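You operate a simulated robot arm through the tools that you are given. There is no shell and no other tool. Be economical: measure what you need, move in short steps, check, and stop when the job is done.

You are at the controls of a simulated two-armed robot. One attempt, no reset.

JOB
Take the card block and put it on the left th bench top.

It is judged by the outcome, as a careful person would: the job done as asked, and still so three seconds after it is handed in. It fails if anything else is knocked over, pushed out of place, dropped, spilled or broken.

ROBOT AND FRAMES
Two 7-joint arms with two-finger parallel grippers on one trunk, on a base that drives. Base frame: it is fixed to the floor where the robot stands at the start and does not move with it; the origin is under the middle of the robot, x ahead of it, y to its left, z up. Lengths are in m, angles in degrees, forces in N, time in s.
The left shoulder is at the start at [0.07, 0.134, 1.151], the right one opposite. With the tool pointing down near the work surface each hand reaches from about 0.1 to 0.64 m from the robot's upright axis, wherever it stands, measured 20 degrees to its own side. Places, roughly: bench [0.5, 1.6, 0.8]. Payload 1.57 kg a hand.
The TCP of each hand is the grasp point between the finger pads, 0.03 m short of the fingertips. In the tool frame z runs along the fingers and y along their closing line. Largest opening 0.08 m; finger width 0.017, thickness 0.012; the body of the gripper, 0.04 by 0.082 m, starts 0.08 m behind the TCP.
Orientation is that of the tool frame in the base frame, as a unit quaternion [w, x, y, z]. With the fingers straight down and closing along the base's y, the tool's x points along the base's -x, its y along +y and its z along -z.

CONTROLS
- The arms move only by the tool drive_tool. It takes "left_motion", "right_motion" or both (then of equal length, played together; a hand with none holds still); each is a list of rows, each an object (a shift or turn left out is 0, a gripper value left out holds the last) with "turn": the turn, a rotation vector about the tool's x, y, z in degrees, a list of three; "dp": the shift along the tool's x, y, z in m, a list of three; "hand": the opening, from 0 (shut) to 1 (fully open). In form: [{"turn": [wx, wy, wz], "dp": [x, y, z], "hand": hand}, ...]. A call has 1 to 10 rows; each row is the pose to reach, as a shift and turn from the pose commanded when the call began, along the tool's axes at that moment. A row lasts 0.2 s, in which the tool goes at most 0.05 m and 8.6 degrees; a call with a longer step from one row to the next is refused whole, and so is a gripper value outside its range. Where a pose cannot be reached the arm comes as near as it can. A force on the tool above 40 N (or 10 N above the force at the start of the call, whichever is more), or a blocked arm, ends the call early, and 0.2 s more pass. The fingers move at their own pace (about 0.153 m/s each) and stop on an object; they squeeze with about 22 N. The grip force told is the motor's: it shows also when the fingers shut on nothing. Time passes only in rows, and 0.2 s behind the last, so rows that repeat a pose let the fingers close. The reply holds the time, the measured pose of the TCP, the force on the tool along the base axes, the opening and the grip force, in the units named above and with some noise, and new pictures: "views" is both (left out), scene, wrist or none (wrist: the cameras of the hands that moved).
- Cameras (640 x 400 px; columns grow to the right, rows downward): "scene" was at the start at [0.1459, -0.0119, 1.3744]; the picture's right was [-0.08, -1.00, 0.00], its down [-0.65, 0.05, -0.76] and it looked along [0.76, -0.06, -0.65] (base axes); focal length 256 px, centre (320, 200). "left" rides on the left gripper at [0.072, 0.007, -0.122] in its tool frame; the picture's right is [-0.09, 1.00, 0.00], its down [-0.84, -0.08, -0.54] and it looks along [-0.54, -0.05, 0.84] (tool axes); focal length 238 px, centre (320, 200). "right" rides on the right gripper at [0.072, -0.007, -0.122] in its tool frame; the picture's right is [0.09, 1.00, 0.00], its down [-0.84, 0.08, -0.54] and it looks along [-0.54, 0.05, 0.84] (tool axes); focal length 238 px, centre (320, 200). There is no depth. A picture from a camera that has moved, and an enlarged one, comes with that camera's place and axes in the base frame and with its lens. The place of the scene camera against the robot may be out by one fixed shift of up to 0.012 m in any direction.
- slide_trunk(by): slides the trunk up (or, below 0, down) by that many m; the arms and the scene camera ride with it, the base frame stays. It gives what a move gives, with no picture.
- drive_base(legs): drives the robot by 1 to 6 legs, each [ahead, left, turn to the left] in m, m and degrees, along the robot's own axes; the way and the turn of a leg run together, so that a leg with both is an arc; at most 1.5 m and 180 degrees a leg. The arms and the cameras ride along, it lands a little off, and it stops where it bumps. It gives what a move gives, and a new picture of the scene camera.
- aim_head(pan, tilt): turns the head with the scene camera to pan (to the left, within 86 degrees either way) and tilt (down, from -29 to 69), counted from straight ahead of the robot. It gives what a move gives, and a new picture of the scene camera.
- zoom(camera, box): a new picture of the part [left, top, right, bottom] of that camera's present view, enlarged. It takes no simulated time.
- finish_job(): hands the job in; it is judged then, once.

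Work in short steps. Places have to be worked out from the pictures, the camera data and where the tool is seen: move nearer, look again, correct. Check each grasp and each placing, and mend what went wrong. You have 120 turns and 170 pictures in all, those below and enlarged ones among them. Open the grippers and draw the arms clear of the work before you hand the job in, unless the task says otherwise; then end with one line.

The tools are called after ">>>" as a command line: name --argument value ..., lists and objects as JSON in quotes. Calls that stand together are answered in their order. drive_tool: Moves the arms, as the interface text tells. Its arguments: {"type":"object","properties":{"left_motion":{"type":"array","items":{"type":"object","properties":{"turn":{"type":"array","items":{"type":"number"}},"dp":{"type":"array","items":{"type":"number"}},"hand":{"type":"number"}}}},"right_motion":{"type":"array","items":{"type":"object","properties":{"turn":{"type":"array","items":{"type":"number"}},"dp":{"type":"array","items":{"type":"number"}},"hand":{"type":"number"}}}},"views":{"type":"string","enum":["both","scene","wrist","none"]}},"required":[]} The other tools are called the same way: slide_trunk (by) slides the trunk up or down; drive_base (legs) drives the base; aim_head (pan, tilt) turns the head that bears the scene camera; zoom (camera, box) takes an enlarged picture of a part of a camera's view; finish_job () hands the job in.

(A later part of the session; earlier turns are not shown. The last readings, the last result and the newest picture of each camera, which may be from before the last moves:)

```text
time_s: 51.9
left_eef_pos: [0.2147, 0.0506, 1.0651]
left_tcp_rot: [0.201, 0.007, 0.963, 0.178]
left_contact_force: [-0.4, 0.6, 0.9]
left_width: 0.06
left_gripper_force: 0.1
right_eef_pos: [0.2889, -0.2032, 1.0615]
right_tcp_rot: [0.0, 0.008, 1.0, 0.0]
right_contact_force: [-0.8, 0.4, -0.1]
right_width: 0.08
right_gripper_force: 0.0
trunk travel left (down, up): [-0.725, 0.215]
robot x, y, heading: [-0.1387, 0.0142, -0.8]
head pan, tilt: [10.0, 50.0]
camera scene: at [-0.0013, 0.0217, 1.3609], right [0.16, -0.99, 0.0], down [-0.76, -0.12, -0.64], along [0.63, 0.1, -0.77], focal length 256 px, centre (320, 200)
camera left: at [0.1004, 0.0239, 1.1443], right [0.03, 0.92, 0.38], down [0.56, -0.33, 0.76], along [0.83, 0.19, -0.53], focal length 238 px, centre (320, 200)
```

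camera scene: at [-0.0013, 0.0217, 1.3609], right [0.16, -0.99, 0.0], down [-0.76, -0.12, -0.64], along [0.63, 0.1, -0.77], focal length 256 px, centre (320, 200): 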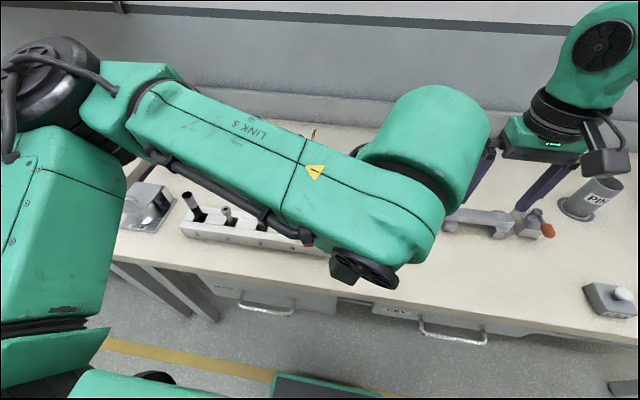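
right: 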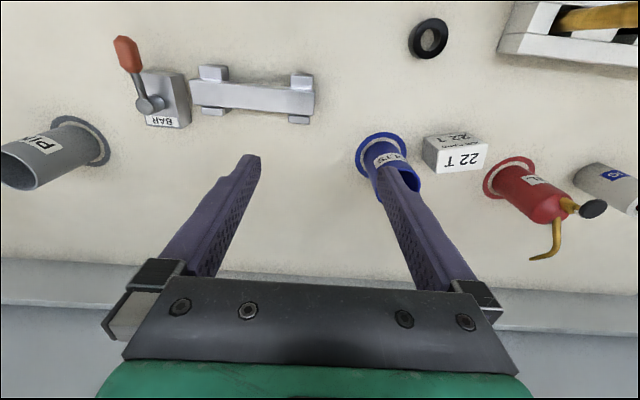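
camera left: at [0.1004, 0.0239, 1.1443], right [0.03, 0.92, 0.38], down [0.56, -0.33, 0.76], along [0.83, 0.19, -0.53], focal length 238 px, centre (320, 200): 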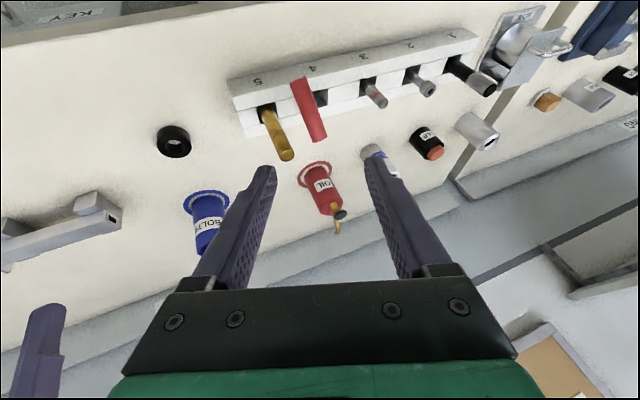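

Triangulating with two left-camera views refines this: handle midpoint (0.266, 0.096, 0.918), slot (0.306, 0.141, 0.844), handle axis (0.87, 0.14, 0.47). I refine the alignment, narrow the fingers to clear the gold item, and move to a closer standoff.

>>> drive_tool --left_motion '[{"turn": [-3.5, -1.3, -5.3], "dp": [0.007, -0.01, 0.03], "hand": 0.45}, {"turn": [-6.5, -2.5, -10], "dp": [0.014, -0.02, 0.055]}, {"turn": [-8.4, -3.3, -13], "dp": [0.0175, -0.0256, 0.0722]}, {"turn": [-8.4, -3.3, -13], "dp": [0.0175, -0.0256, 0.0722]}]' --views "both"

```text
time_s: 52.9
left_eef_pos: [0.2318, 0.0531, 0.9873]
left_tcp_rot: [0.247, -0.113, 0.936, 0.223]
left_contact_force: [0.6, -0.4, -0.4]
left_width: 0.0362
left_gripper_force: 0.0
right_eef_pos: [0.2882, -0.2045, 1.0614]
right_tcp_rot: [0.0, 0.008, 1.0, 0.0]
right_contact_force: [0.4, 0.6, -0.5]
right_width: 0.08
right_gripper_force: 0.1
trunk travel left (down, up): [-0.725, 0.215]
robot x, y, heading: [-0.1397, 0.0096, -0.8]
head pan, tilt: [10.0, 50.0]
camera scene: at [-0.0017, 0.0212, 1.3609], right [0.16, -0.99, 0.0], down [-0.76, -0.12, -0.64], along [0.63, 0.1, -0.77], focal length 256 px, centre (320, 200)
camera left: at [0.1165, -0.0041, 1.0487], right [-0.24, 0.88, 0.41], down [0.51, -0.24, 0.82], along [0.82, 0.41, -0.39], focal length 238 px, centre (320, 200)
```

scene: 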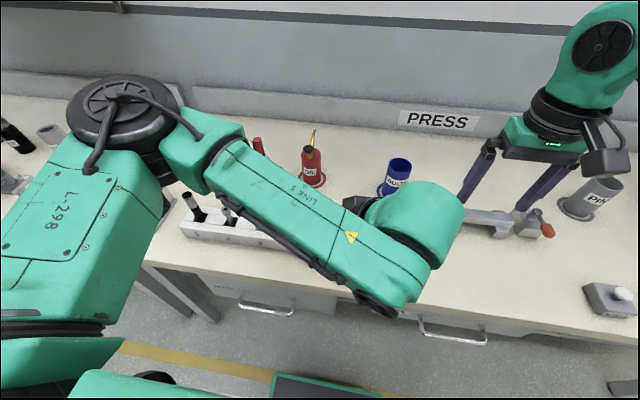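
left: 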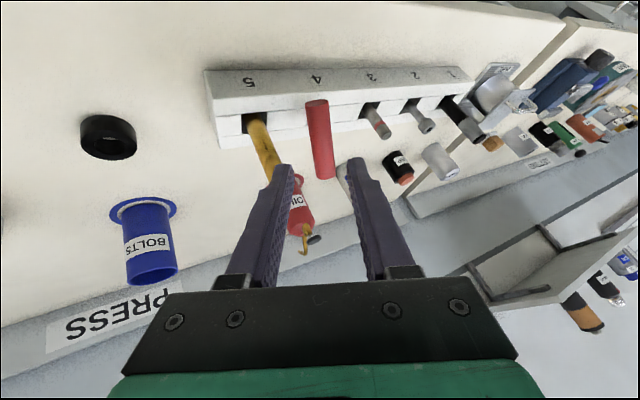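

The handle is now centred and vertical in the wrist view, about 0.095 m ahead along the tool axis, with the gold item clear of the left finger. I advance along the tool axis.

>>> drive_tool --left_motion '[{"dp": [0, 0, 0.025]}, {"dp": [0, 0, 0.045]}, {"dp": [0, 0, 0.06]}, {"dp": [0, 0, 0.075]}, {"dp": [0, 0, 0.075]}]' --views "wrist"

```text
time_s: 54.1
left_eef_pos: [0.2607, 0.0899, 0.9307]
left_tcp_rot: [0.247, -0.112, 0.936, 0.223]
left_contact_force: [0.4, 0.6, -0.5]
left_width: 0.0364
left_gripper_force: 0.2
right_eef_pos: [0.2881, -0.2038, 1.0614]
right_tcp_rot: [0.0, 0.007, 1.0, 0.0]
right_contact_force: [0.3, -0.1, 0.2]
right_width: 0.08
right_gripper_force: 0.1
trunk travel left (down, up): [-0.725, 0.215]
robot x, y, heading: [-0.1411, 0.0157, -0.6]
head pan, tilt: [10.0, 50.0]
camera left: at [0.1471, 0.0312, 0.9911], right [-0.24, 0.88, 0.41], down [0.51, -0.24, 0.82], along [0.82, 0.41, -0.39], focal length 238 px, centre (320, 200)
```

left: 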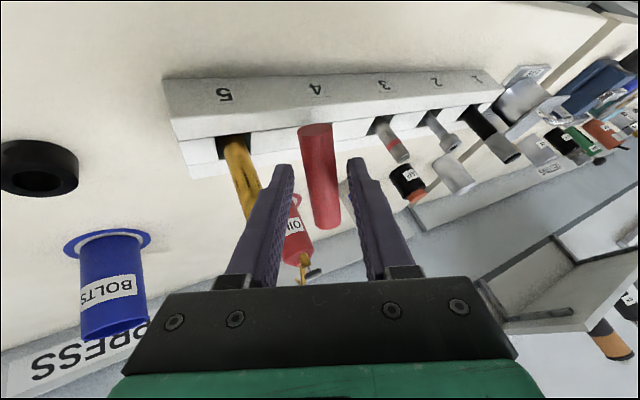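

The handle lies between the fingers, about 0.017 m still to go. I advance and close.

>>> drive_tool --left_motion '[{"dp": [0, 0, 0.009]}, {"dp": [0, 0, 0.017]}, {"dp": [0, 0, 0.017]}, {"dp": [0, 0, 0.017], "hand": 0.25}, {"dp": [0, 0, 0.017], "hand": 0.1}, {"dp": [0, 0, 0.017], "hand": 0.1}]' --views "wrist"

```text
time_s: 55.5
left_eef_pos: [0.2681, 0.0978, 0.9168]
left_tcp_rot: [0.248, -0.113, 0.936, 0.224]
left_contact_force: [-0.1, 3.5, 3.3]
left_width: 0.0191
left_gripper_force: 21.9
right_eef_pos: [0.2878, -0.2028, 1.0621]
right_tcp_rot: [0.0, 0.008, 1.0, 0.001]
right_contact_force: [0.5, 0.1, 0.7]
right_width: 0.0799
right_gripper_force: 0.1
trunk travel left (down, up): [-0.725, 0.215]
robot x, y, heading: [-0.1388, 0.0149, -0.7]
head pan, tilt: [10.0, 50.0]
camera left: at [0.153, 0.0397, 0.9769], right [-0.24, 0.88, 0.41], down [0.51, -0.24, 0.82], along [0.82, 0.41, -0.39], focal length 238 px, centre (320, 200)
```

left: 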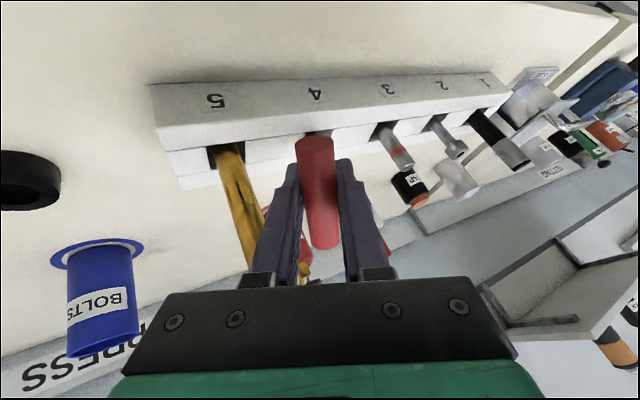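

The handle is gripped (19 mm, 22 N). I now swing it upright about the slot mouth, rising about 10 mm so the foot does not jam.

>>> drive_tool --left_motion '[{"turn": [3.74, 5.31, 0], "dp": [-0.0084, 0.0059, -0.0009]}, {"turn": [7.48, 10.61, 0], "dp": [-0.0178, 0.0124, -0.0004]}, {"turn": [11.2, 15.9, 0], "dp": [-0.0269, 0.0189, 0.0012]}, {"turn": [15.0, 21.2, 0], "dp": [-0.0358, 0.025, 0.004]}, {"turn": [18.7, 26.5, 0], "dp": [-0.0442, 0.0308, 0.0079]}, {"turn": [22.45, 31.84, 0], "dp": [-0.052, 0.0364, 0.0127]}, {"turn": [22.45, 31.84, 0], "dp": [-0.052, 0.0364, 0.0127]}]' --views "both"

```text
time_s: 57.1
left_eef_pos: [0.3068, 0.139, 0.9462]
left_tcp_rot: [0.0, -0.119, 0.993, 0.0]
left_contact_force: [2.7, 1.8, -0.4]
left_width: 0.019
left_gripper_force: 21.6
right_eef_pos: [0.2884, -0.2028, 1.0623]
right_tcp_rot: [0.0, 0.008, 1.0, 0.0]
right_contact_force: [0.4, -0.3, -0.1]
right_width: 0.08
right_gripper_force: 0.0
trunk travel left (down, up): [-0.725, 0.215]
robot x, y, heading: [-0.1412, 0.0117, -0.6]
head pan, tilt: [10.0, 50.0]
camera scene: at [-0.0009, 0.0214, 1.3609], right [0.16, -0.99, 0.0], down [-0.76, -0.12, -0.64], along [0.63, 0.1, -0.77], focal length 256 px, centre (320, 200)
camera left: at [0.2349, 0.1305, 1.0685], right [-0.15, 0.99, 0.0], down [0.83, 0.12, 0.54], along [0.53, 0.08, -0.84], focal length 238 px, centre (320, 200)
```

scene: 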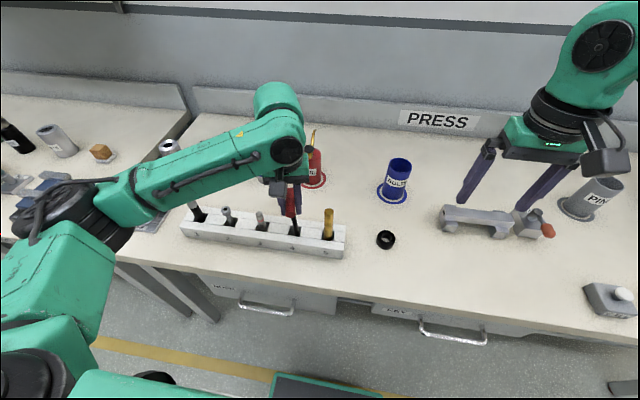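
left: 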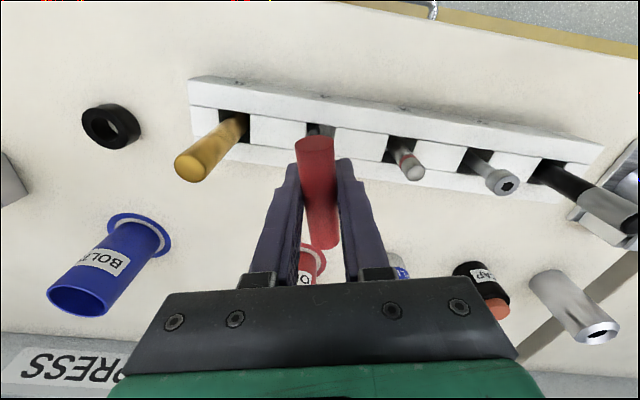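

The tool now stands upright in the grip. I enlarge to see the shaft in its slot and check the elbow's surroundings.

>>> zoom --camera "scene" --box '[240, 170, 360, 260]'

>>> zoom --camera "left" --box '[240, 80, 400, 180]'

```text
4.44 times, centred on (300, 215) of scene
camera zoom: at [-0.0009, 0.0214, 1.3609], right [0.16, -0.99, 0.0], down [-0.76, -0.12, -0.64], along [0.63, 0.1, -0.77], focal length 1136 px, centre (409, 133)
```

zoom: 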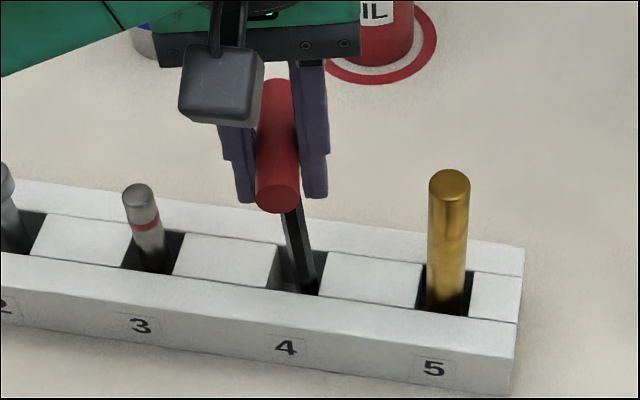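

```text
4.00 times, centred on (320, 130) of left
camera zoom: at [0.2349, 0.1305, 1.0685], right [-0.15, 0.99, 0.0], down [0.83, 0.12, 0.54], along [0.53, 0.08, -0.84], focal length 953 px, centre (320, 480)
```

zoom: 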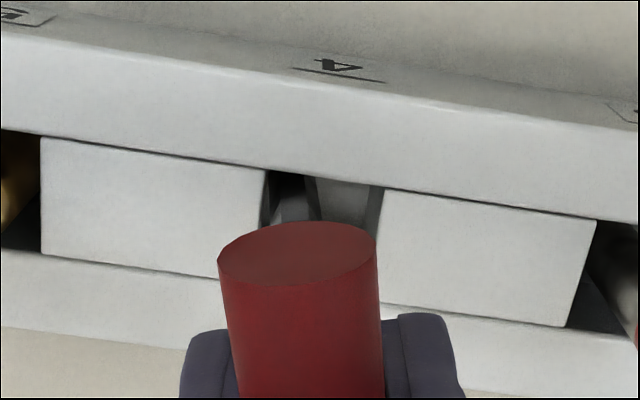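

The shaft foot is biased to −y in the slot (about 6° residual tilt) and the handle is yawed about 14° from its original direction. I correct tilt, yaw, and shift 4 mm to the slot centre ≈(0.311, 0.143).

>>> drive_tool --left_motion '[{"turn": [-3, -0.7, 6], "dp": [-0.0024, 0.0015, 0]}, {"turn": [-5.8, -1.4, 11], "dp": [-0.0048, 0.003, 0]}, {"turn": [-5.8, -1.4, 11], "dp": [-0.0048, 0.003, 0]}]' --views "none"

>>> zoom --camera "scene" --box '[240, 170, 360, 260]'

>>> zoom --camera "left" --box '[240, 80, 400, 180]'

```text
time_s: 57.9
left_eef_pos: [0.3104, 0.1429, 0.9476]
left_tcp_rot: [0.005, -0.023, 0.998, 0.053]
left_contact_force: [-0.5, -0.5, -1.6]
left_width: 0.0192
left_gripper_force: 22.5
right_eef_pos: [0.2886, -0.2032, 1.0617]
right_tcp_rot: [0.0, 0.008, 1.0, 0.0]
right_contact_force: [0.2, -0.6, 0.1]
right_width: 0.08
right_gripper_force: 0.0
trunk travel left (down, up): [-0.725, 0.215]
robot x, y, heading: [-0.1417, 0.0158, -0.8]
head pan, tilt: [10.0, 50.0]
```

```text
4.44 times, centred on (300, 215) of scene
camera zoom: at [-0.0015, 0.0211, 1.3609], right [0.16, -0.99, 0.0], down [-0.76, -0.12, -0.64], along [0.63, 0.1, -0.77], focal length 1136 px, centre (409, 133)
```

zoom: 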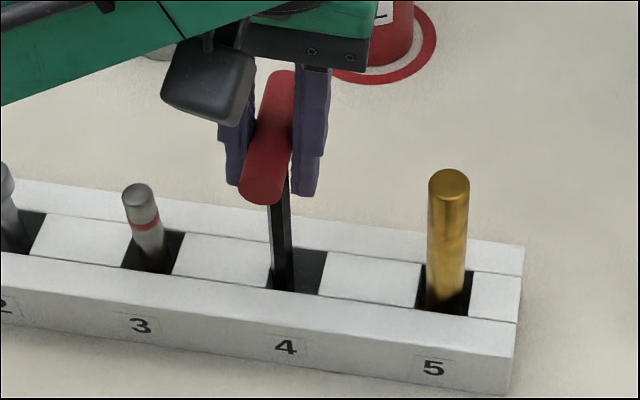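

```text
4.00 times, centred on (320, 130) of left
camera zoom: at [0.2363, 0.1349, 1.0686], right [0.05, 0.99, 0.1], down [0.83, -0.1, 0.54], along [0.55, 0.06, -0.83], focal length 953 px, centre (320, 480)
```

zoom: 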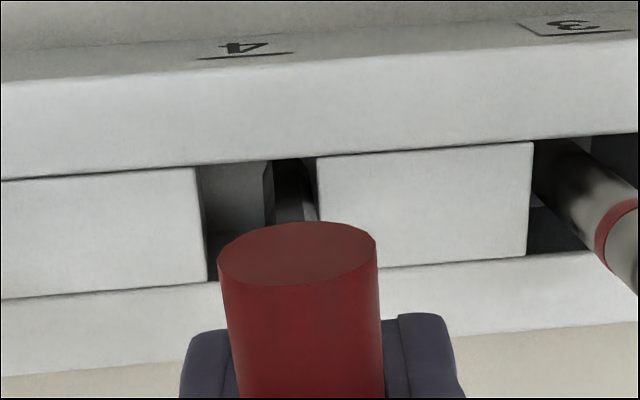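

The shaft now looks vertical but hugs the +y wall of the slot; I shift 10 mm to −y and then lower gently until it seats.

>>> drive_tool --left_motion '[{"dp": [0, -0.005, 0]}, {"dp": [0, -0.0099, -0.001]}, {"dp": [0, -0.0099, 0.001]}, {"dp": [0, -0.0099, 0.003]}, {"dp": [0, -0.0099, 0.005]}, {"dp": [0, -0.0099, 0.005]}]' --views "none"

>>> zoom --camera "scene" --box '[240, 170, 360, 260]'

```text
time_s: 59.3
left_eef_pos: [0.3088, 0.1337, 0.9407]
left_tcp_rot: [0.006, -0.023, 0.998, 0.051]
left_contact_force: [-0.8, -0.3, -0.7]
left_width: 0.0192
left_gripper_force: 21.3
right_eef_pos: [0.2886, -0.2034, 1.0618]
right_tcp_rot: [0.0, 0.008, 1.0, 0.001]
right_contact_force: [-0.5, -0.1, 1.0]
right_width: 0.08
right_gripper_force: 0.1
trunk travel left (down, up): [-0.725, 0.215]
robot x, y, heading: [-0.1378, 0.0162, -0.7]
head pan, tilt: [10.0, 50.0]
```

```text
4.44 times, centred on (300, 215) of scene
camera zoom: at [-0.0015, 0.0213, 1.3609], right [0.16, -0.99, 0.0], down [-0.76, -0.12, -0.64], along [0.63, 0.1, -0.77], focal length 1136 px, centre (409, 133)
```

zoom: 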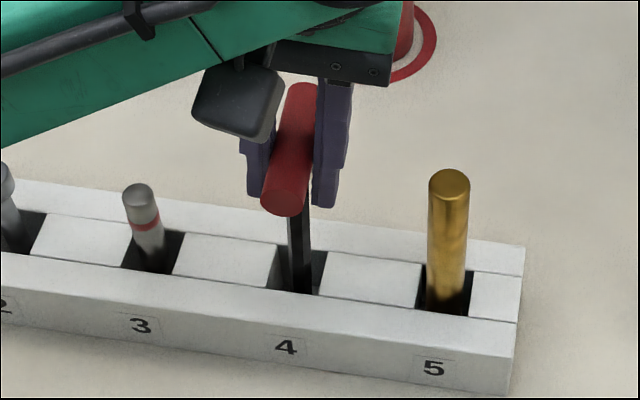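

Centred in the slot, no contact yet. I keep lowering.

>>> drive_tool --left_motion '[{"dp": [0, 0, 0.002]}, {"dp": [0, 0, 0.004]}, {"dp": [0, 0, 0.006]}, {"dp": [0, 0, 0.006]}]' --views "none"

```text
time_s: 60.3
left_eef_pos: [0.3094, 0.1348, 0.9346]
left_tcp_rot: [0.007, -0.023, 0.998, 0.052]
left_contact_force: [1.7, 0.6, 6.3]
left_width: 0.0193
left_gripper_force: 21.7
right_eef_pos: [0.2891, -0.2038, 1.0617]
right_tcp_rot: [0.001, 0.008, 1.0, 0.0]
right_contact_force: [0.2, 0.9, -1.0]
right_width: 0.0796
right_gripper_force: 0.0
trunk travel left (down, up): [-0.725, 0.215]
robot x, y, heading: [-0.1364, 0.0166, -0.9]
head pan, tilt: [10.0, 50.0]
```

The foot touches the slot floor (6 N). I open slightly, keeping the handle caged, to see whether it stands by itself.

>>> drive_tool --left_motion '[{"hand": 0.32}, {"hand": 0.36}, {"hand": 0.36}, {"hand": 0.36}]' --views "none"

>>> zoom --camera "scene" --box '[240, 170, 360, 260]'

>>> zoom --camera "left" --box '[200, 80, 440, 280]'

```text
time_s: 61.3
left_eef_pos: [0.311, 0.1336, 0.9341]
left_tcp_rot: [0.006, -0.022, 0.998, 0.052]
left_contact_force: [-0.1, 0.7, 0.3]
left_width: 0.0287
left_gripper_force: 0.1
right_eef_pos: [0.2895, -0.2037, 1.0627]
right_tcp_rot: [0.0, 0.008, 1.0, 0.0]
right_contact_force: [-0.6, -0.2, 0.3]
right_width: 0.0801
right_gripper_force: 0.1
trunk travel left (down, up): [-0.725, 0.215]
robot x, y, heading: [-0.1383, 0.0171, -1.0]
head pan, tilt: [10.0, 50.0]
```

```text
4.44 times, centred on (300, 215) of scene
camera zoom: at [-0.0016, 0.0212, 1.3609], right [0.16, -0.99, 0.0], down [-0.76, -0.12, -0.64], along [0.63, 0.1, -0.77], focal length 1136 px, centre (409, 133)
```

zoom: 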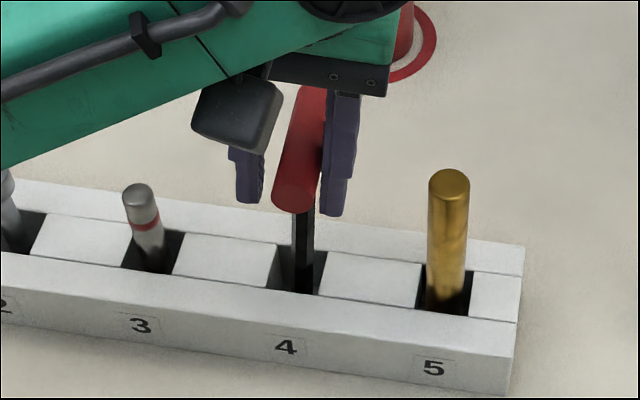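

```text
2.00 times, centred on (320, 180) of left
camera zoom: at [0.2364, 0.1268, 1.055], right [0.05, 0.99, 0.1], down [0.83, -0.09, 0.54], along [0.55, 0.06, -0.83], focal length 477 px, centre (320, 240)
```

zoom: 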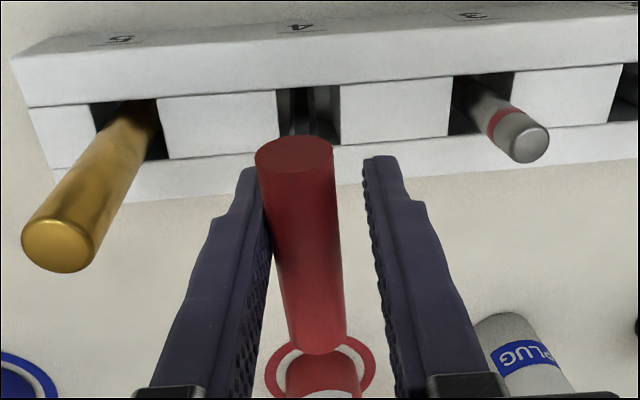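

Released, it tips slightly onto the −y finger: it was held about 3° short of vertical. I nudge the caged handle +5 mm in y, re-grip it there, then open only slightly.

>>> drive_tool --left_motion '[{"dp": [0, 0.0025, 0]}, {"dp": [0, 0.005, 0]}, {"dp": [0, 0.005, 0], "hand": 0.2}, {"dp": [0, 0.005, 0], "hand": 0.2}, {"dp": [0, 0.005, 0], "hand": 0.27}, {"dp": [0, 0.005, 0], "hand": 0.3}, {"dp": [0, 0.005, 0], "hand": 0.3}]' --views "none"

>>> zoom --camera "scene" --box '[240, 170, 360, 260]'

>>> zoom --camera "left" --box '[200, 80, 440, 280]'

```text
time_s: 62.9
left_eef_pos: [0.3097, 0.1401, 0.9351]
left_tcp_rot: [0.005, -0.023, 0.998, 0.052]
left_contact_force: [-0.6, 0.8, 0.1]
left_width: 0.0241
left_gripper_force: 0.2
right_eef_pos: [0.2893, -0.2036, 1.0633]
right_tcp_rot: [0.0, 0.008, 1.0, 0.0]
right_contact_force: [-0.4, 0.2, 0.3]
right_width: 0.0799
right_gripper_force: 0.2
trunk travel left (down, up): [-0.725, 0.215]
robot x, y, heading: [-0.1351, 0.0172, -1.0]
head pan, tilt: [10.0, 50.0]
```

```text
4.44 times, centred on (300, 215) of scene
camera zoom: at [-0.0016, 0.0212, 1.3609], right [0.16, -0.99, 0.0], down [-0.76, -0.12, -0.64], along [0.63, 0.1, -0.77], focal length 1136 px, centre (409, 133)
```

zoom: 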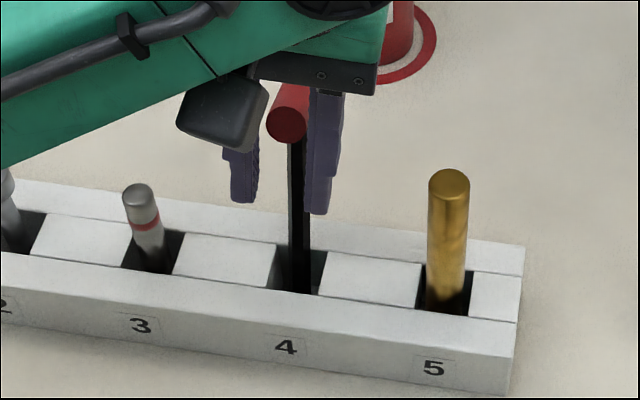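

```text
2.00 times, centred on (320, 180) of left
camera zoom: at [0.2359, 0.1318, 1.0556], right [0.05, 0.99, 0.1], down [0.83, -0.1, 0.54], along [0.55, 0.06, -0.83], focal length 477 px, centre (320, 240)
```

zoom: 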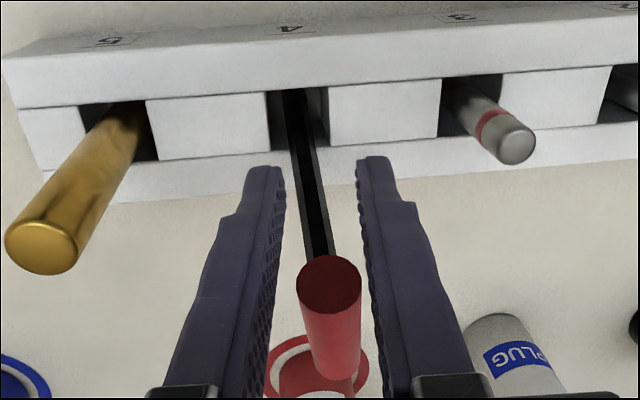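

It slipped over toward +x by about 23° (resting on the slot's back edge, still in its slot). To get it truly upright I need a side view too, so I bring the right hand's camera round to look along +y at the rack.

>>> drive_tool --right_motion '[{"turn": [0, 0, -8.5], "dp": [-0.002, 0.011, 0]}, {"turn": [0, 0, -17], "dp": [-0.004, 0.022, 0]}, {"turn": [0, 0, -25.5], "dp": [-0.006, 0.033, 0]}, {"turn": [0, 0, -34], "dp": [-0.008, 0.044, 0.01]}, {"turn": [0, 0, -42.5], "dp": [-0.01, 0.055, 0.02]}, {"turn": [0, 0, -51], "dp": [-0.012, 0.066, 0.03]}, {"turn": [0, 0, -59.5], "dp": [-0.014, 0.077, 0.04]}, {"turn": [0, 0, -68], "dp": [-0.016, 0.088, 0.05]}, {"turn": [0, 0, -76.5], "dp": [-0.018, 0.1, 0.06]}, {"turn": [0, 0, -85], "dp": [-0.021, 0.11, 0.06]}]' --views "both"

```text
time_s: 65.1
left_eef_pos: [0.3083, 0.1395, 0.9347]
left_tcp_rot: [0.007, -0.023, 0.998, 0.052]
left_contact_force: [0.0, -0.7, 0.4]
left_width: 0.0239
left_gripper_force: 0.1
right_eef_pos: [0.1317, -0.0431, 1.0231]
right_tcp_rot: [0.032, -0.626, 0.779, -0.001]
right_contact_force: [-1.4, -1.4, -0.2]
right_width: 0.08
right_gripper_force: 0.1
right hand out of reach, approached as far as the arm can: row 4, 5, 6, 7, 8, 9, 10
trunk travel left (down, up): [-0.725, 0.215]
robot x, y, heading: [-0.1366, 0.0135, -0.6]
head pan, tilt: [10.0, 50.0]
camera scene: at [-0.0033, 0.0197, 1.3611], right [0.16, -0.99, 0.0], down [-0.76, -0.12, -0.64], along [0.64, 0.1, -0.76], focal length 256 px, centre (320, 200)
camera right: at [0.1155, -0.1193, 1.1414], right [-0.99, 0.13, -0.04], down [0.08, 0.81, 0.58], along [0.11, 0.57, -0.82], focal length 238 px, centre (320, 200)
```

scene: 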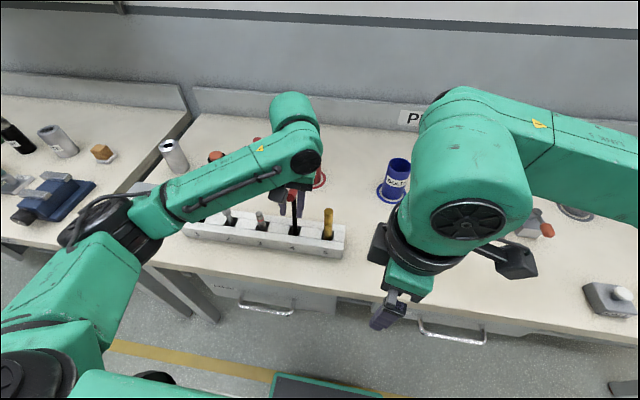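
right: 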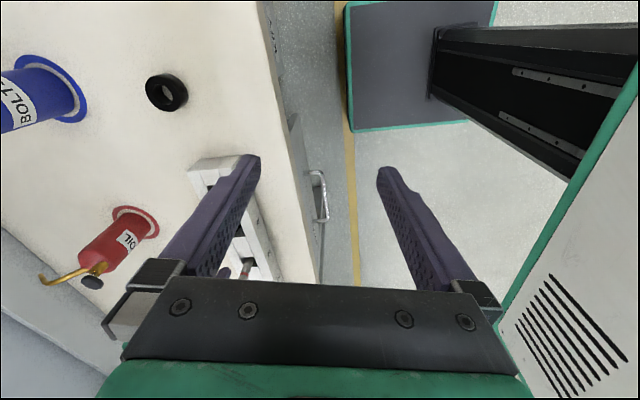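

The right arm can't hold that attitude there. I bring it back to a moderate yaw, a bit further out.

>>> drive_tool --right_motion '[{"turn": [0, 0, 8.5], "dp": [0.015, 0, -0.01]}, {"turn": [0, 0, 17], "dp": [0.03, -0.002, -0.02]}, {"turn": [0, 0, 25.5], "dp": [0.05, -0.004, -0.03]}, {"turn": [0, 0, 34], "dp": [0.07, -0.005, -0.03]}, {"turn": [0, 0, 40], "dp": [0.08, -0.005, -0.03]}, {"turn": [0, 0, 40], "dp": [0.08, -0.005, -0.03]}, {"turn": [0, 0, 40], "dp": [0.08, -0.005, -0.03]}]' --views "both"

```text
time_s: 66.7
left_eef_pos: [0.3088, 0.1406, 0.9351]
left_tcp_rot: [0.006, -0.023, 0.998, 0.052]
left_contact_force: [-0.1, 0.0, 0.1]
left_width: 0.0242
left_gripper_force: 0.1
right_eef_pos: [0.1172, -0.1225, 1.0462]
right_tcp_rot: [0.028, -0.32, 0.947, 0.01]
right_contact_force: [-0.2, -0.1, -0.1]
right_width: 0.0801
right_gripper_force: 0.0
trunk travel left (down, up): [-0.725, 0.215]
robot x, y, heading: [-0.1371, 0.0164, -0.8]
head pan, tilt: [10.0, 50.0]
camera scene: at [-0.0016, 0.0212, 1.3609], right [0.16, -0.99, 0.0], down [-0.76, -0.12, -0.64], along [0.63, 0.1, -0.77], focal length 256 px, centre (320, 200)
camera right: at [0.0575, -0.1749, 1.1638], right [-0.68, 0.74, -0.01], down [0.59, 0.55, 0.59], along [0.44, 0.4, -0.81], focal length 238 px, centre (320, 200)
```

scene: 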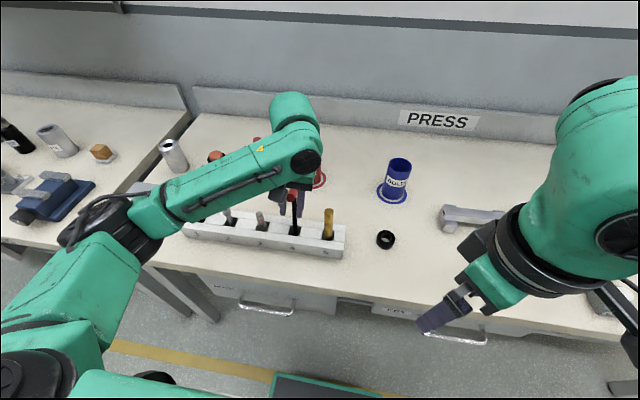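
right: 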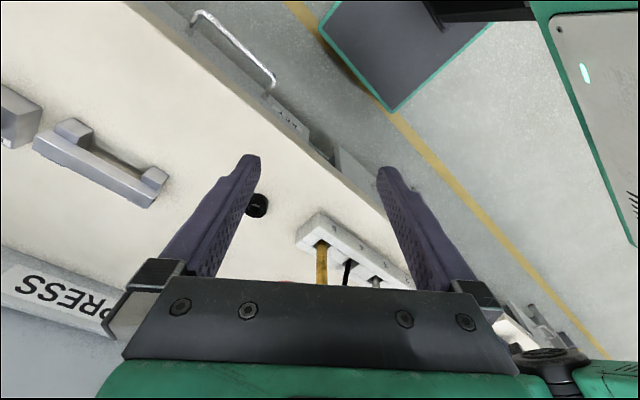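

The right arm isn't useful for that view, so I move it aside. A better plan: grip the T-handle on its two flat end faces (63 mm apart) with the left hand turned 90°. That squares the handle to the gripper and puts the wrist camera at the side. First I withdraw the left hand straight up.

>>> drive_tool --left_motion '[{"hand": 0.45}, {"hand": 0.45, "dp": [0, 0, -0.02]}, {"dp": [0, 0, -0.05]}, {"dp": [0, 0, -0.09]}, {"dp": [0, 0, -0.13]}, {"dp": [0, 0, -0.16]}]' --right_motion '[{"dp": [-0.009, -0.038, 0]}, {"dp": [-0.017, -0.076, -0.01]}, {"dp": [-0.026, -0.114, -0.02]}, {"dp": [-0.035, -0.152, -0.03]}, {"dp": [-0.035, -0.152, -0.03]}, {"dp": [-0.035, -0.152, -0.03]}]' --views "both"

```text
time_s: 68.1
left_eef_pos: [0.3084, 0.1227, 1.0943]
left_tcp_rot: [0.005, -0.023, 0.998, 0.053]
left_contact_force: [-0.4, -0.2, -0.1]
left_width: 0.0359
left_gripper_force: 0.1
right_eef_pos: [0.2053, -0.1985, 1.0665]
right_tcp_rot: [0.028, -0.322, 0.946, 0.01]
right_contact_force: [-0.3, 0.2, -0.2]
right_width: 0.0797
right_gripper_force: 0.1
right hand out of reach, approached as far as the arm can: row 4, 5, 6
trunk travel left (down, up): [-0.725, 0.215]
robot x, y, heading: [-0.1351, 0.0169, -1.1]
head pan, tilt: [10.0, 50.0]
camera scene: at [-0.0021, 0.0206, 1.3609], right [0.16, -0.99, 0.0], down [-0.76, -0.12, -0.64], along [0.63, 0.1, -0.77], focal length 256 px, centre (320, 200)
camera right: at [0.1459, -0.2514, 1.1848], right [-0.68, 0.73, -0.01], down [0.59, 0.55, 0.59], along [0.44, 0.4, -0.81], focal length 238 px, centre (320, 200)
camera left: at [0.2343, 0.1138, 1.2158], right [0.05, 0.99, 0.1], down [0.84, -0.1, 0.54], along [0.55, 0.06, -0.83], focal length 238 px, centre (320, 200)
```

scene: 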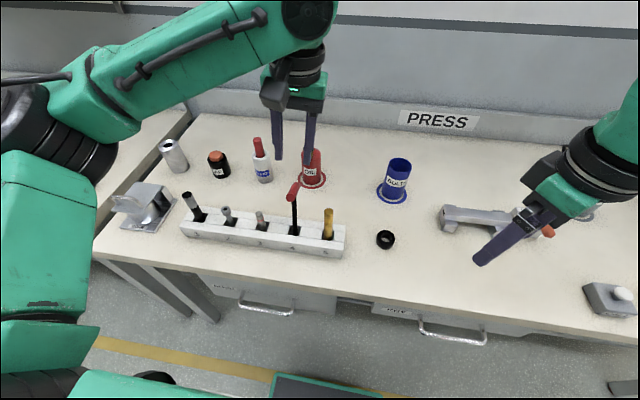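
right: 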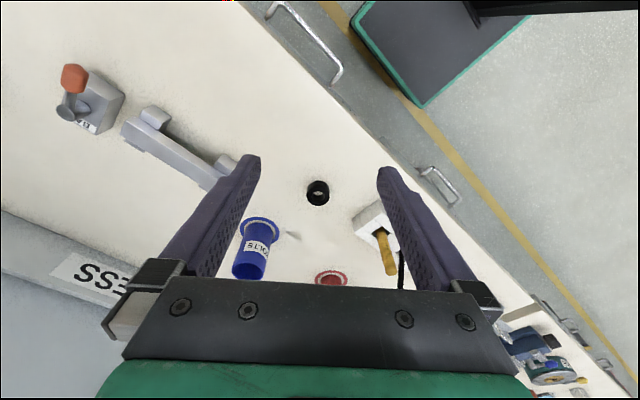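
left: 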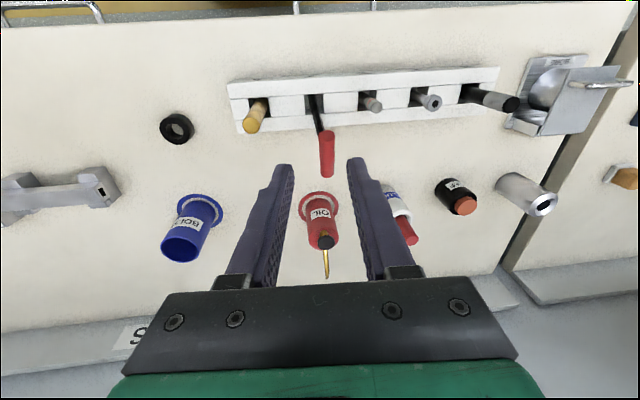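

The T leans steadily toward +x in its slot. I level the left hand and yaw it 90° above the rack so that its camera looks from the −y side.

>>> drive_tool --left_motion '[{"turn": [6.1, 0, 0], "hand": 1.0}]' --views "none"

>>> drive_tool --left_motion '[{"turn": [0, 0, -8.5]}, {"turn": [0, 0, -17]}, {"turn": [0, 0, -25.5]}, {"turn": [0, 0, -34]}, {"turn": [0, 0, -42.5]}, {"turn": [0, 0, -51]}, {"turn": [0, 0, -59.5]}, {"turn": [0, 0, -68]}, {"turn": [0, 0, -76.5]}, {"turn": [0, 0, -85]}]' --views "none"

>>> drive_tool --left_motion '[{"turn": [0, 0, -5], "dp": [0, 0, 0]}, {"turn": [0, 0, -5]}]' --views "both"

```text
time_s: 68.5
left_eef_pos: [0.3083, 0.1235, 1.0943]
left_tcp_rot: [0.007, -0.023, 1.0, -0.003]
left_contact_force: [-0.7, 0.4, -0.4]
left_width: 0.0805
left_gripper_force: 0.0
right_eef_pos: [0.206, -0.1967, 1.067]
right_tcp_rot: [0.028, -0.321, 0.947, 0.008]
right_contact_force: [-0.9, -0.2, -0.2]
right_width: 0.08
right_gripper_force: 0.1
trunk travel left (down, up): [-0.725, 0.215]
robot x, y, heading: [-0.1391, 0.0177, -1.0]
head pan, tilt: [10.0, 50.0]
```

```text
time_s: 70.7
left_eef_pos: [0.309, 0.1239, 1.0943]
left_tcp_rot: [0.004, -0.694, 0.72, -0.006]
left_contact_force: [0.1, 0.5, -0.2]
left_width: 0.0799
left_gripper_force: 0.2
right_eef_pos: [0.2058, -0.1967, 1.0672]
right_tcp_rot: [0.029, -0.322, 0.946, 0.009]
right_contact_force: [0.4, 0.2, -0.3]
right_width: 0.08
right_gripper_force: 0.0
trunk travel left (down, up): [-0.725, 0.215]
robot x, y, heading: [-0.1412, 0.0107, -0.7]
head pan, tilt: [10.0, 50.0]
```

```text
time_s: 71.3
left_eef_pos: [0.3088, 0.1234, 1.0943]
left_tcp_rot: [-0.004, 0.723, -0.691, 0.005]
left_contact_force: [0.6, -0.8, -0.3]
left_width: 0.08
left_gripper_force: 0.0
right_eef_pos: [0.2046, -0.1965, 1.0664]
right_tcp_rot: [0.029, -0.321, 0.946, 0.01]
right_contact_force: [-0.3, 0.1, 0.9]
right_width: 0.0801
right_gripper_force: 0.1
trunk travel left (down, up): [-0.725, 0.215]
robot x, y, heading: [-0.1413, 0.0185, -1.0]
head pan, tilt: [10.0, 50.0]
camera scene: at [-0.0016, 0.0212, 1.3609], right [0.16, -0.99, 0.0], down [-0.76, -0.12, -0.64], along [0.63, 0.1, -0.77], focal length 256 px, centre (320, 200)
camera left: at [0.3034, 0.053, 1.2162], right [-1.0, 0.05, -0.01], down [0.03, 0.84, 0.54], along [0.04, 0.54, -0.84], focal length 238 px, centre (320, 200)
```

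scene: 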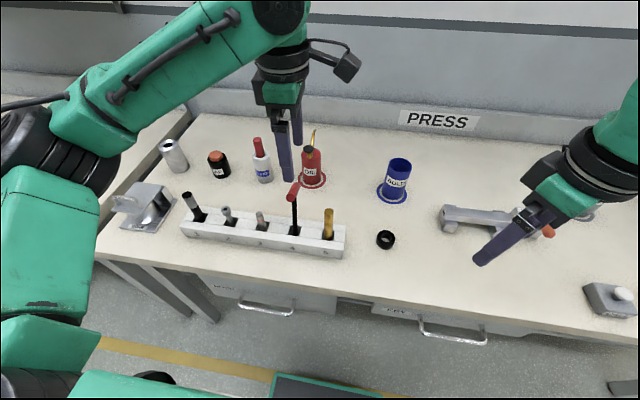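
left: 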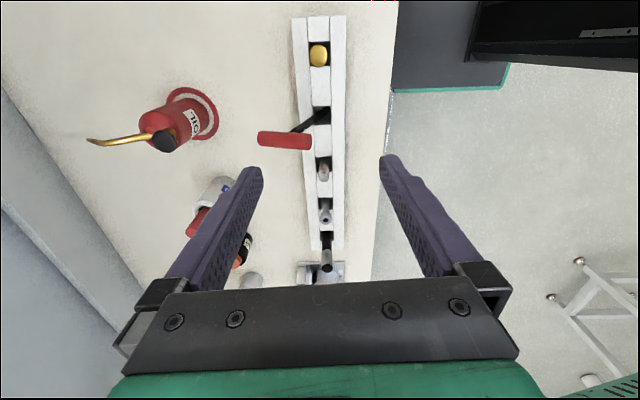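

This is a good side view of the leaning T. I enlarge it for precise coordinates.

>>> zoom --camera "left" --box '[240, 90, 368, 170]'

>>> zoom --camera "scene" --box '[240, 170, 360, 260]'

```text
5.00 times, centred on (304, 130) of left
camera zoom: at [0.3034, 0.053, 1.2162], right [-1.0, 0.05, -0.01], down [0.03, 0.84, 0.54], along [0.04, 0.54, -0.84], focal length 1192 px, centre (400, 550)
```

zoom: 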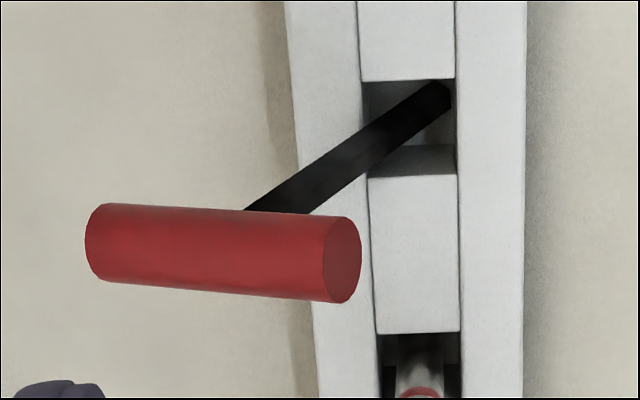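

```text
4.44 times, centred on (300, 215) of scene
camera zoom: at [-0.0016, 0.0212, 1.3609], right [0.16, -0.99, 0.0], down [-0.76, -0.12, -0.64], along [0.63, 0.1, -0.77], focal length 1136 px, centre (409, 133)
```

zoom: 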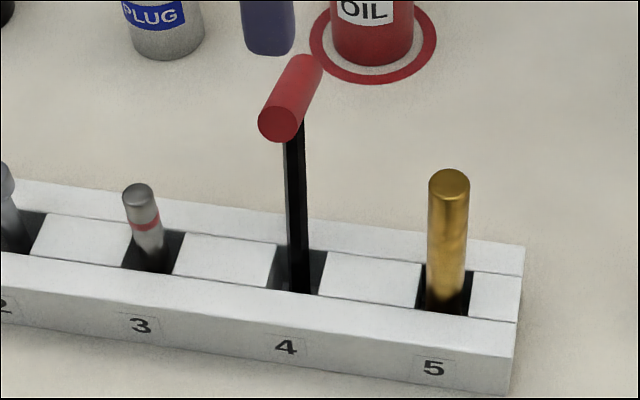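

Triangulated: handle midpoint ≈(0.355, 0.146, 0.935), axis (0.92, 0.02, −0.39), shaft leaning +x by 22.6° and +y by about 4°; slot mouth centre ≈(0.309, 0.141). I tilt the hand to match and move to an 8 cm standoff.

>>> drive_tool --left_motion '[{"turn": [-4, 0.4, 0], "dp": [-0.005, -0.02, 0.01]}, {"turn": [-8, 0.8, 0], "dp": [-0.01, -0.04, 0.02]}, {"turn": [-12, 1.2, 0], "dp": [-0.016, -0.06, 0.03]}, {"turn": [-16, 1.6, 0], "dp": [-0.0232, -0.077, 0.05]}, {"turn": [-20, 2, 0], "dp": [-0.0232, -0.077, 0.07]}, {"turn": [-23.4, 2.4, 0], "dp": [-0.0232, -0.077, 0.0867]}, {"turn": [-23.4, 2.4, 0], "dp": [-0.0232, -0.077, 0.0867]}]' --views "both"

```text
time_s: 72.9
left_eef_pos: [0.3859, 0.1502, 1.0093]
left_tcp_rot: [0.158, 0.709, -0.677, -0.12]
left_contact_force: [0.0, -0.6, -0.1]
left_width: 0.0802
left_gripper_force: 0.1
right_eef_pos: [0.2054, -0.1963, 1.0672]
right_tcp_rot: [0.028, -0.322, 0.946, 0.009]
right_contact_force: [0.1, 0.2, 0.2]
right_width: 0.0801
right_gripper_force: 0.1
trunk travel left (down, up): [-0.725, 0.215]
robot x, y, heading: [-0.1377, 0.0138, -1.0]
head pan, tilt: [10.0, 50.0]
camera scene: at [-0.0017, 0.0213, 1.361], right [0.16, -0.99, 0.0], down [-0.76, -0.12, -0.64], along [0.63, 0.1, -0.77], focal length 256 px, centre (320, 200)
camera left: at [0.4295, 0.087, 1.1257], right [-0.92, 0.06, 0.38], down [0.23, 0.87, 0.43], along [-0.3, 0.49, -0.82], focal length 238 px, centre (320, 200)
```

scene: 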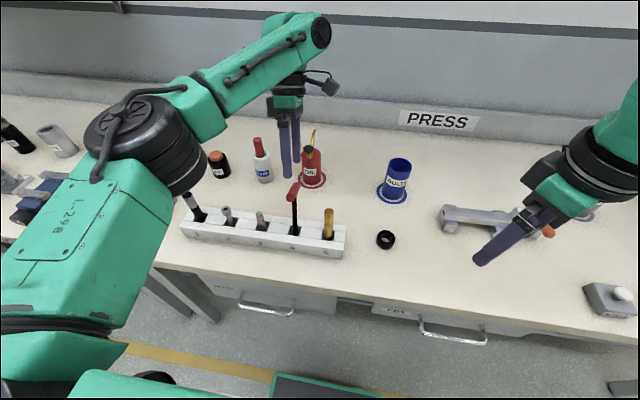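
left: 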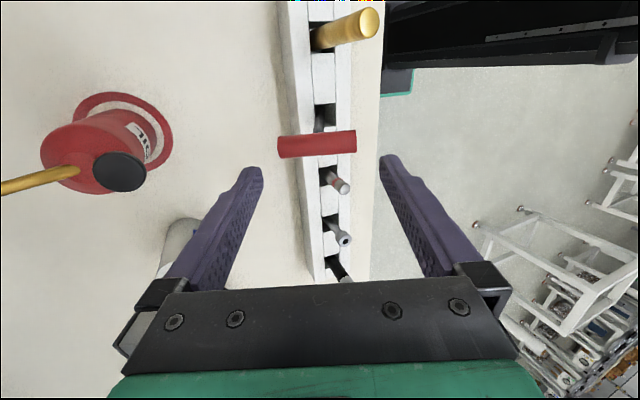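

The handle is centred and square to the gripper. I advance 0.08 m so the fingers straddle its two ends.

>>> drive_tool --left_motion '[{"dp": [0, 0, 0.02]}, {"dp": [0, 0, 0.04]}, {"dp": [0, 0, 0.06]}, {"dp": [0, 0, 0.07]}, {"dp": [0, 0, 0.078]}, {"dp": [0, 0, 0.078]}]' --views "wrist"

```text
time_s: 73.7
left_eef_pos: [0.3679, 0.1475, 0.9651]
left_tcp_rot: [0.152, 0.71, -0.679, -0.112]
left_contact_force: [2.5, 1.7, 11.0]
left_width: 0.0801
left_gripper_force: 0.1
right_eef_pos: [0.2045, -0.1977, 1.0669]
right_tcp_rot: [0.029, -0.321, 0.946, 0.01]
right_contact_force: [-0.4, 0.7, -0.7]
right_width: 0.08
right_gripper_force: 0.1
trunk travel left (down, up): [-0.725, 0.215]
robot x, y, heading: [-0.1371, 0.0148, -0.8]
head pan, tilt: [10.0, 50.0]
stopped in row 3 (left hand): the force on the tool passed its limit (the readings are from after the stop); the commanded pose is now the measured one
camera left: at [0.41, 0.0845, 1.0845], right [-0.93, 0.06, 0.36], down [0.22, 0.87, 0.44], along [-0.29, 0.49, -0.82], focal length 238 px, centre (320, 200)
```

left: 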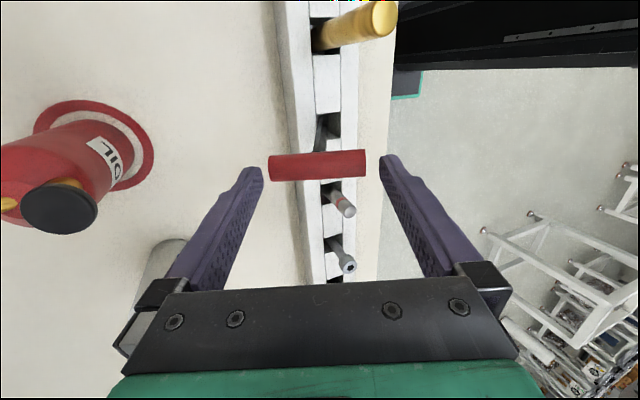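

Contact of 11 N: the left finger tip is landing on the far end of the handle (handle offset about 3 mm in the gap). I back off 1 cm, shift 3 mm, and look.

>>> drive_tool --left_motion '[{"dp": [0, 0, -0.012]}, {"dp": [0, -0.003, -0.012]}, {"dp": [0, -0.003, -0.012]}]' --views "none"

>>> zoom --camera "left" --box '[240, 110, 400, 210]'

>>> zoom --camera "scene" --box '[220, 120, 360, 260]'

```text
time_s: 74.5
left_eef_pos: [0.3761, 0.1488, 0.9744]
left_tcp_rot: [0.154, 0.71, -0.678, -0.113]
left_contact_force: [-0.1, 0.3, -0.1]
left_width: 0.0799
left_gripper_force: 0.0
right_eef_pos: [0.2056, -0.1972, 1.067]
right_tcp_rot: [0.029, -0.321, 0.947, 0.009]
right_contact_force: [0.7, -0.5, 0.0]
right_width: 0.0801
right_gripper_force: 0.1
trunk travel left (down, up): [-0.725, 0.215]
robot x, y, heading: [-0.1406, 0.0154, -0.8]
head pan, tilt: [10.0, 50.0]
```

```text
4.00 times, centred on (320, 160) of left
camera zoom: at [0.4178, 0.0856, 1.0925], right [-0.93, 0.06, 0.36], down [0.23, 0.87, 0.43], along [-0.29, 0.49, -0.82], focal length 953 px, centre (320, 360)
```

zoom: 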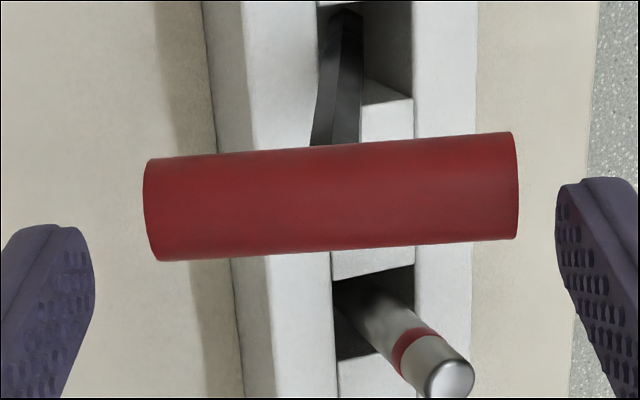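

```text
2.86 times, centred on (290, 190) of scene
camera zoom: at [-0.0013, 0.0214, 1.3609], right [0.16, -0.99, 0.0], down [-0.76, -0.12, -0.64], along [0.63, 0.1, -0.77], focal length 730 px, centre (406, 229)
```

zoom: 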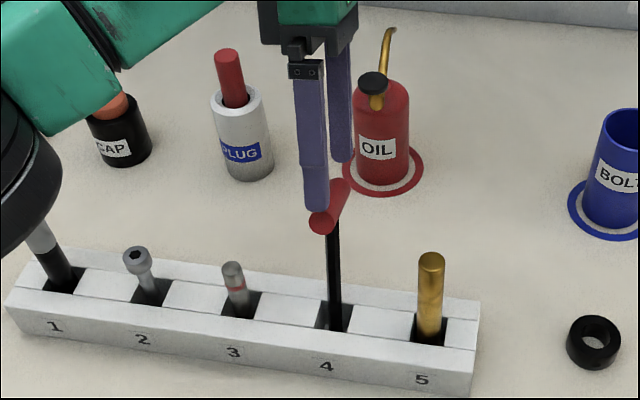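

The handle (70 mm long) is now centred with about 5 mm each side. I advance again slowly.

>>> drive_tool --left_motion '[{"dp": [0, 0, 0.01]}, {"dp": [0, 0, 0.02]}, {"dp": [0, 0, 0.028]}, {"dp": [0, 0, 0.036]}, {"dp": [0, 0, 0.044]}, {"dp": [0, 0, 0.044]}]' --views "wrist"

```text
time_s: 75.1
left_eef_pos: [0.369, 0.1478, 0.966]
left_tcp_rot: [0.152, 0.71, -0.679, -0.107]
left_contact_force: [1.9, 0.8, 17.5]
left_width: 0.0802
left_gripper_force: 0.0
right_eef_pos: [0.2037, -0.1976, 1.0681]
right_tcp_rot: [0.03, -0.321, 0.947, 0.009]
right_contact_force: [0.1, 0.3, -0.3]
right_width: 0.0799
right_gripper_force: 0.0
trunk travel left (down, up): [-0.725, 0.215]
robot x, y, heading: [-0.143, 0.0174, -0.8]
head pan, tilt: [10.0, 50.0]
stopped in row 2 (left hand): the force on the tool passed its limit (the readings are from after the stop); the commanded pose is now the measured one
camera left: at [0.4105, 0.0849, 1.087], right [-0.93, 0.06, 0.36], down [0.22, 0.87, 0.43], along [-0.28, 0.48, -0.83], focal length 238 px, centre (320, 200)
```

left: 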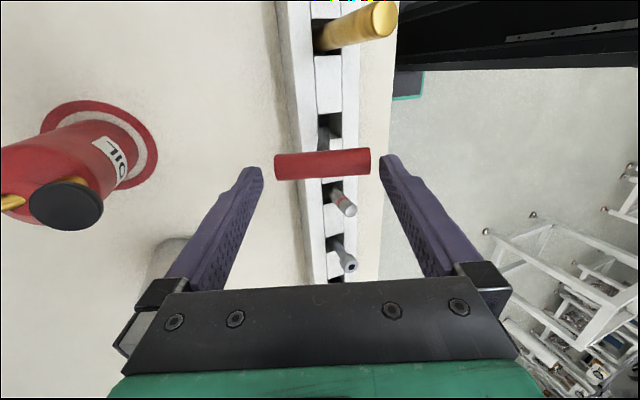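

Stopped at the same height although the ends are clear, so something else—possibly my elbow on item 1 in the rack—is touching. I back off and inspect.

>>> drive_tool --left_motion '[{"dp": [0, 0, -0.012]}, {"dp": [0, 0, -0.03]}, {"dp": [0, 0, -0.03]}]' --views "scene"

>>> zoom --camera "scene" --box '[80, 80, 300, 250]'

```text
time_s: 75.9
left_eef_pos: [0.3817, 0.1494, 0.9926]
left_tcp_rot: [0.153, 0.71, -0.679, -0.11]
left_contact_force: [0.6, 0.6, -0.3]
left_width: 0.0799
left_gripper_force: 0.1
right_eef_pos: [0.2061, -0.1971, 1.0679]
right_tcp_rot: [0.028, -0.321, 0.946, 0.01]
right_contact_force: [-0.5, 0.3, 0.5]
right_width: 0.0799
right_gripper_force: 0.1
trunk travel left (down, up): [-0.725, 0.215]
robot x, y, heading: [-0.1402, 0.0171, -0.6]
head pan, tilt: [10.0, 50.0]
camera scene: at [-0.0008, 0.0216, 1.3609], right [0.16, -0.99, 0.0], down [-0.76, -0.12, -0.64], along [0.63, 0.1, -0.77], focal length 256 px, centre (320, 200)
```

scene: 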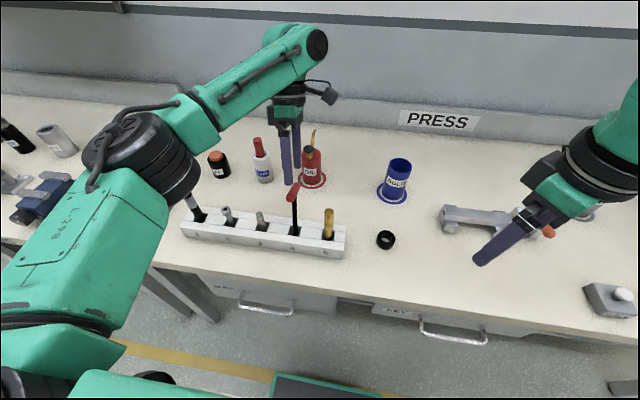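

```text
2.35 times, centred on (190, 165) of scene
camera zoom: at [-0.0008, 0.0216, 1.3609], right [0.16, -0.99, 0.0], down [-0.76, -0.12, -0.64], along [0.63, 0.1, -0.77], focal length 602 px, centre (626, 282)
```

zoom: 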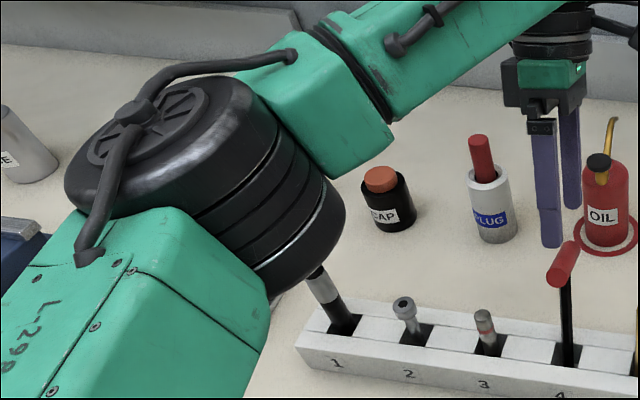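

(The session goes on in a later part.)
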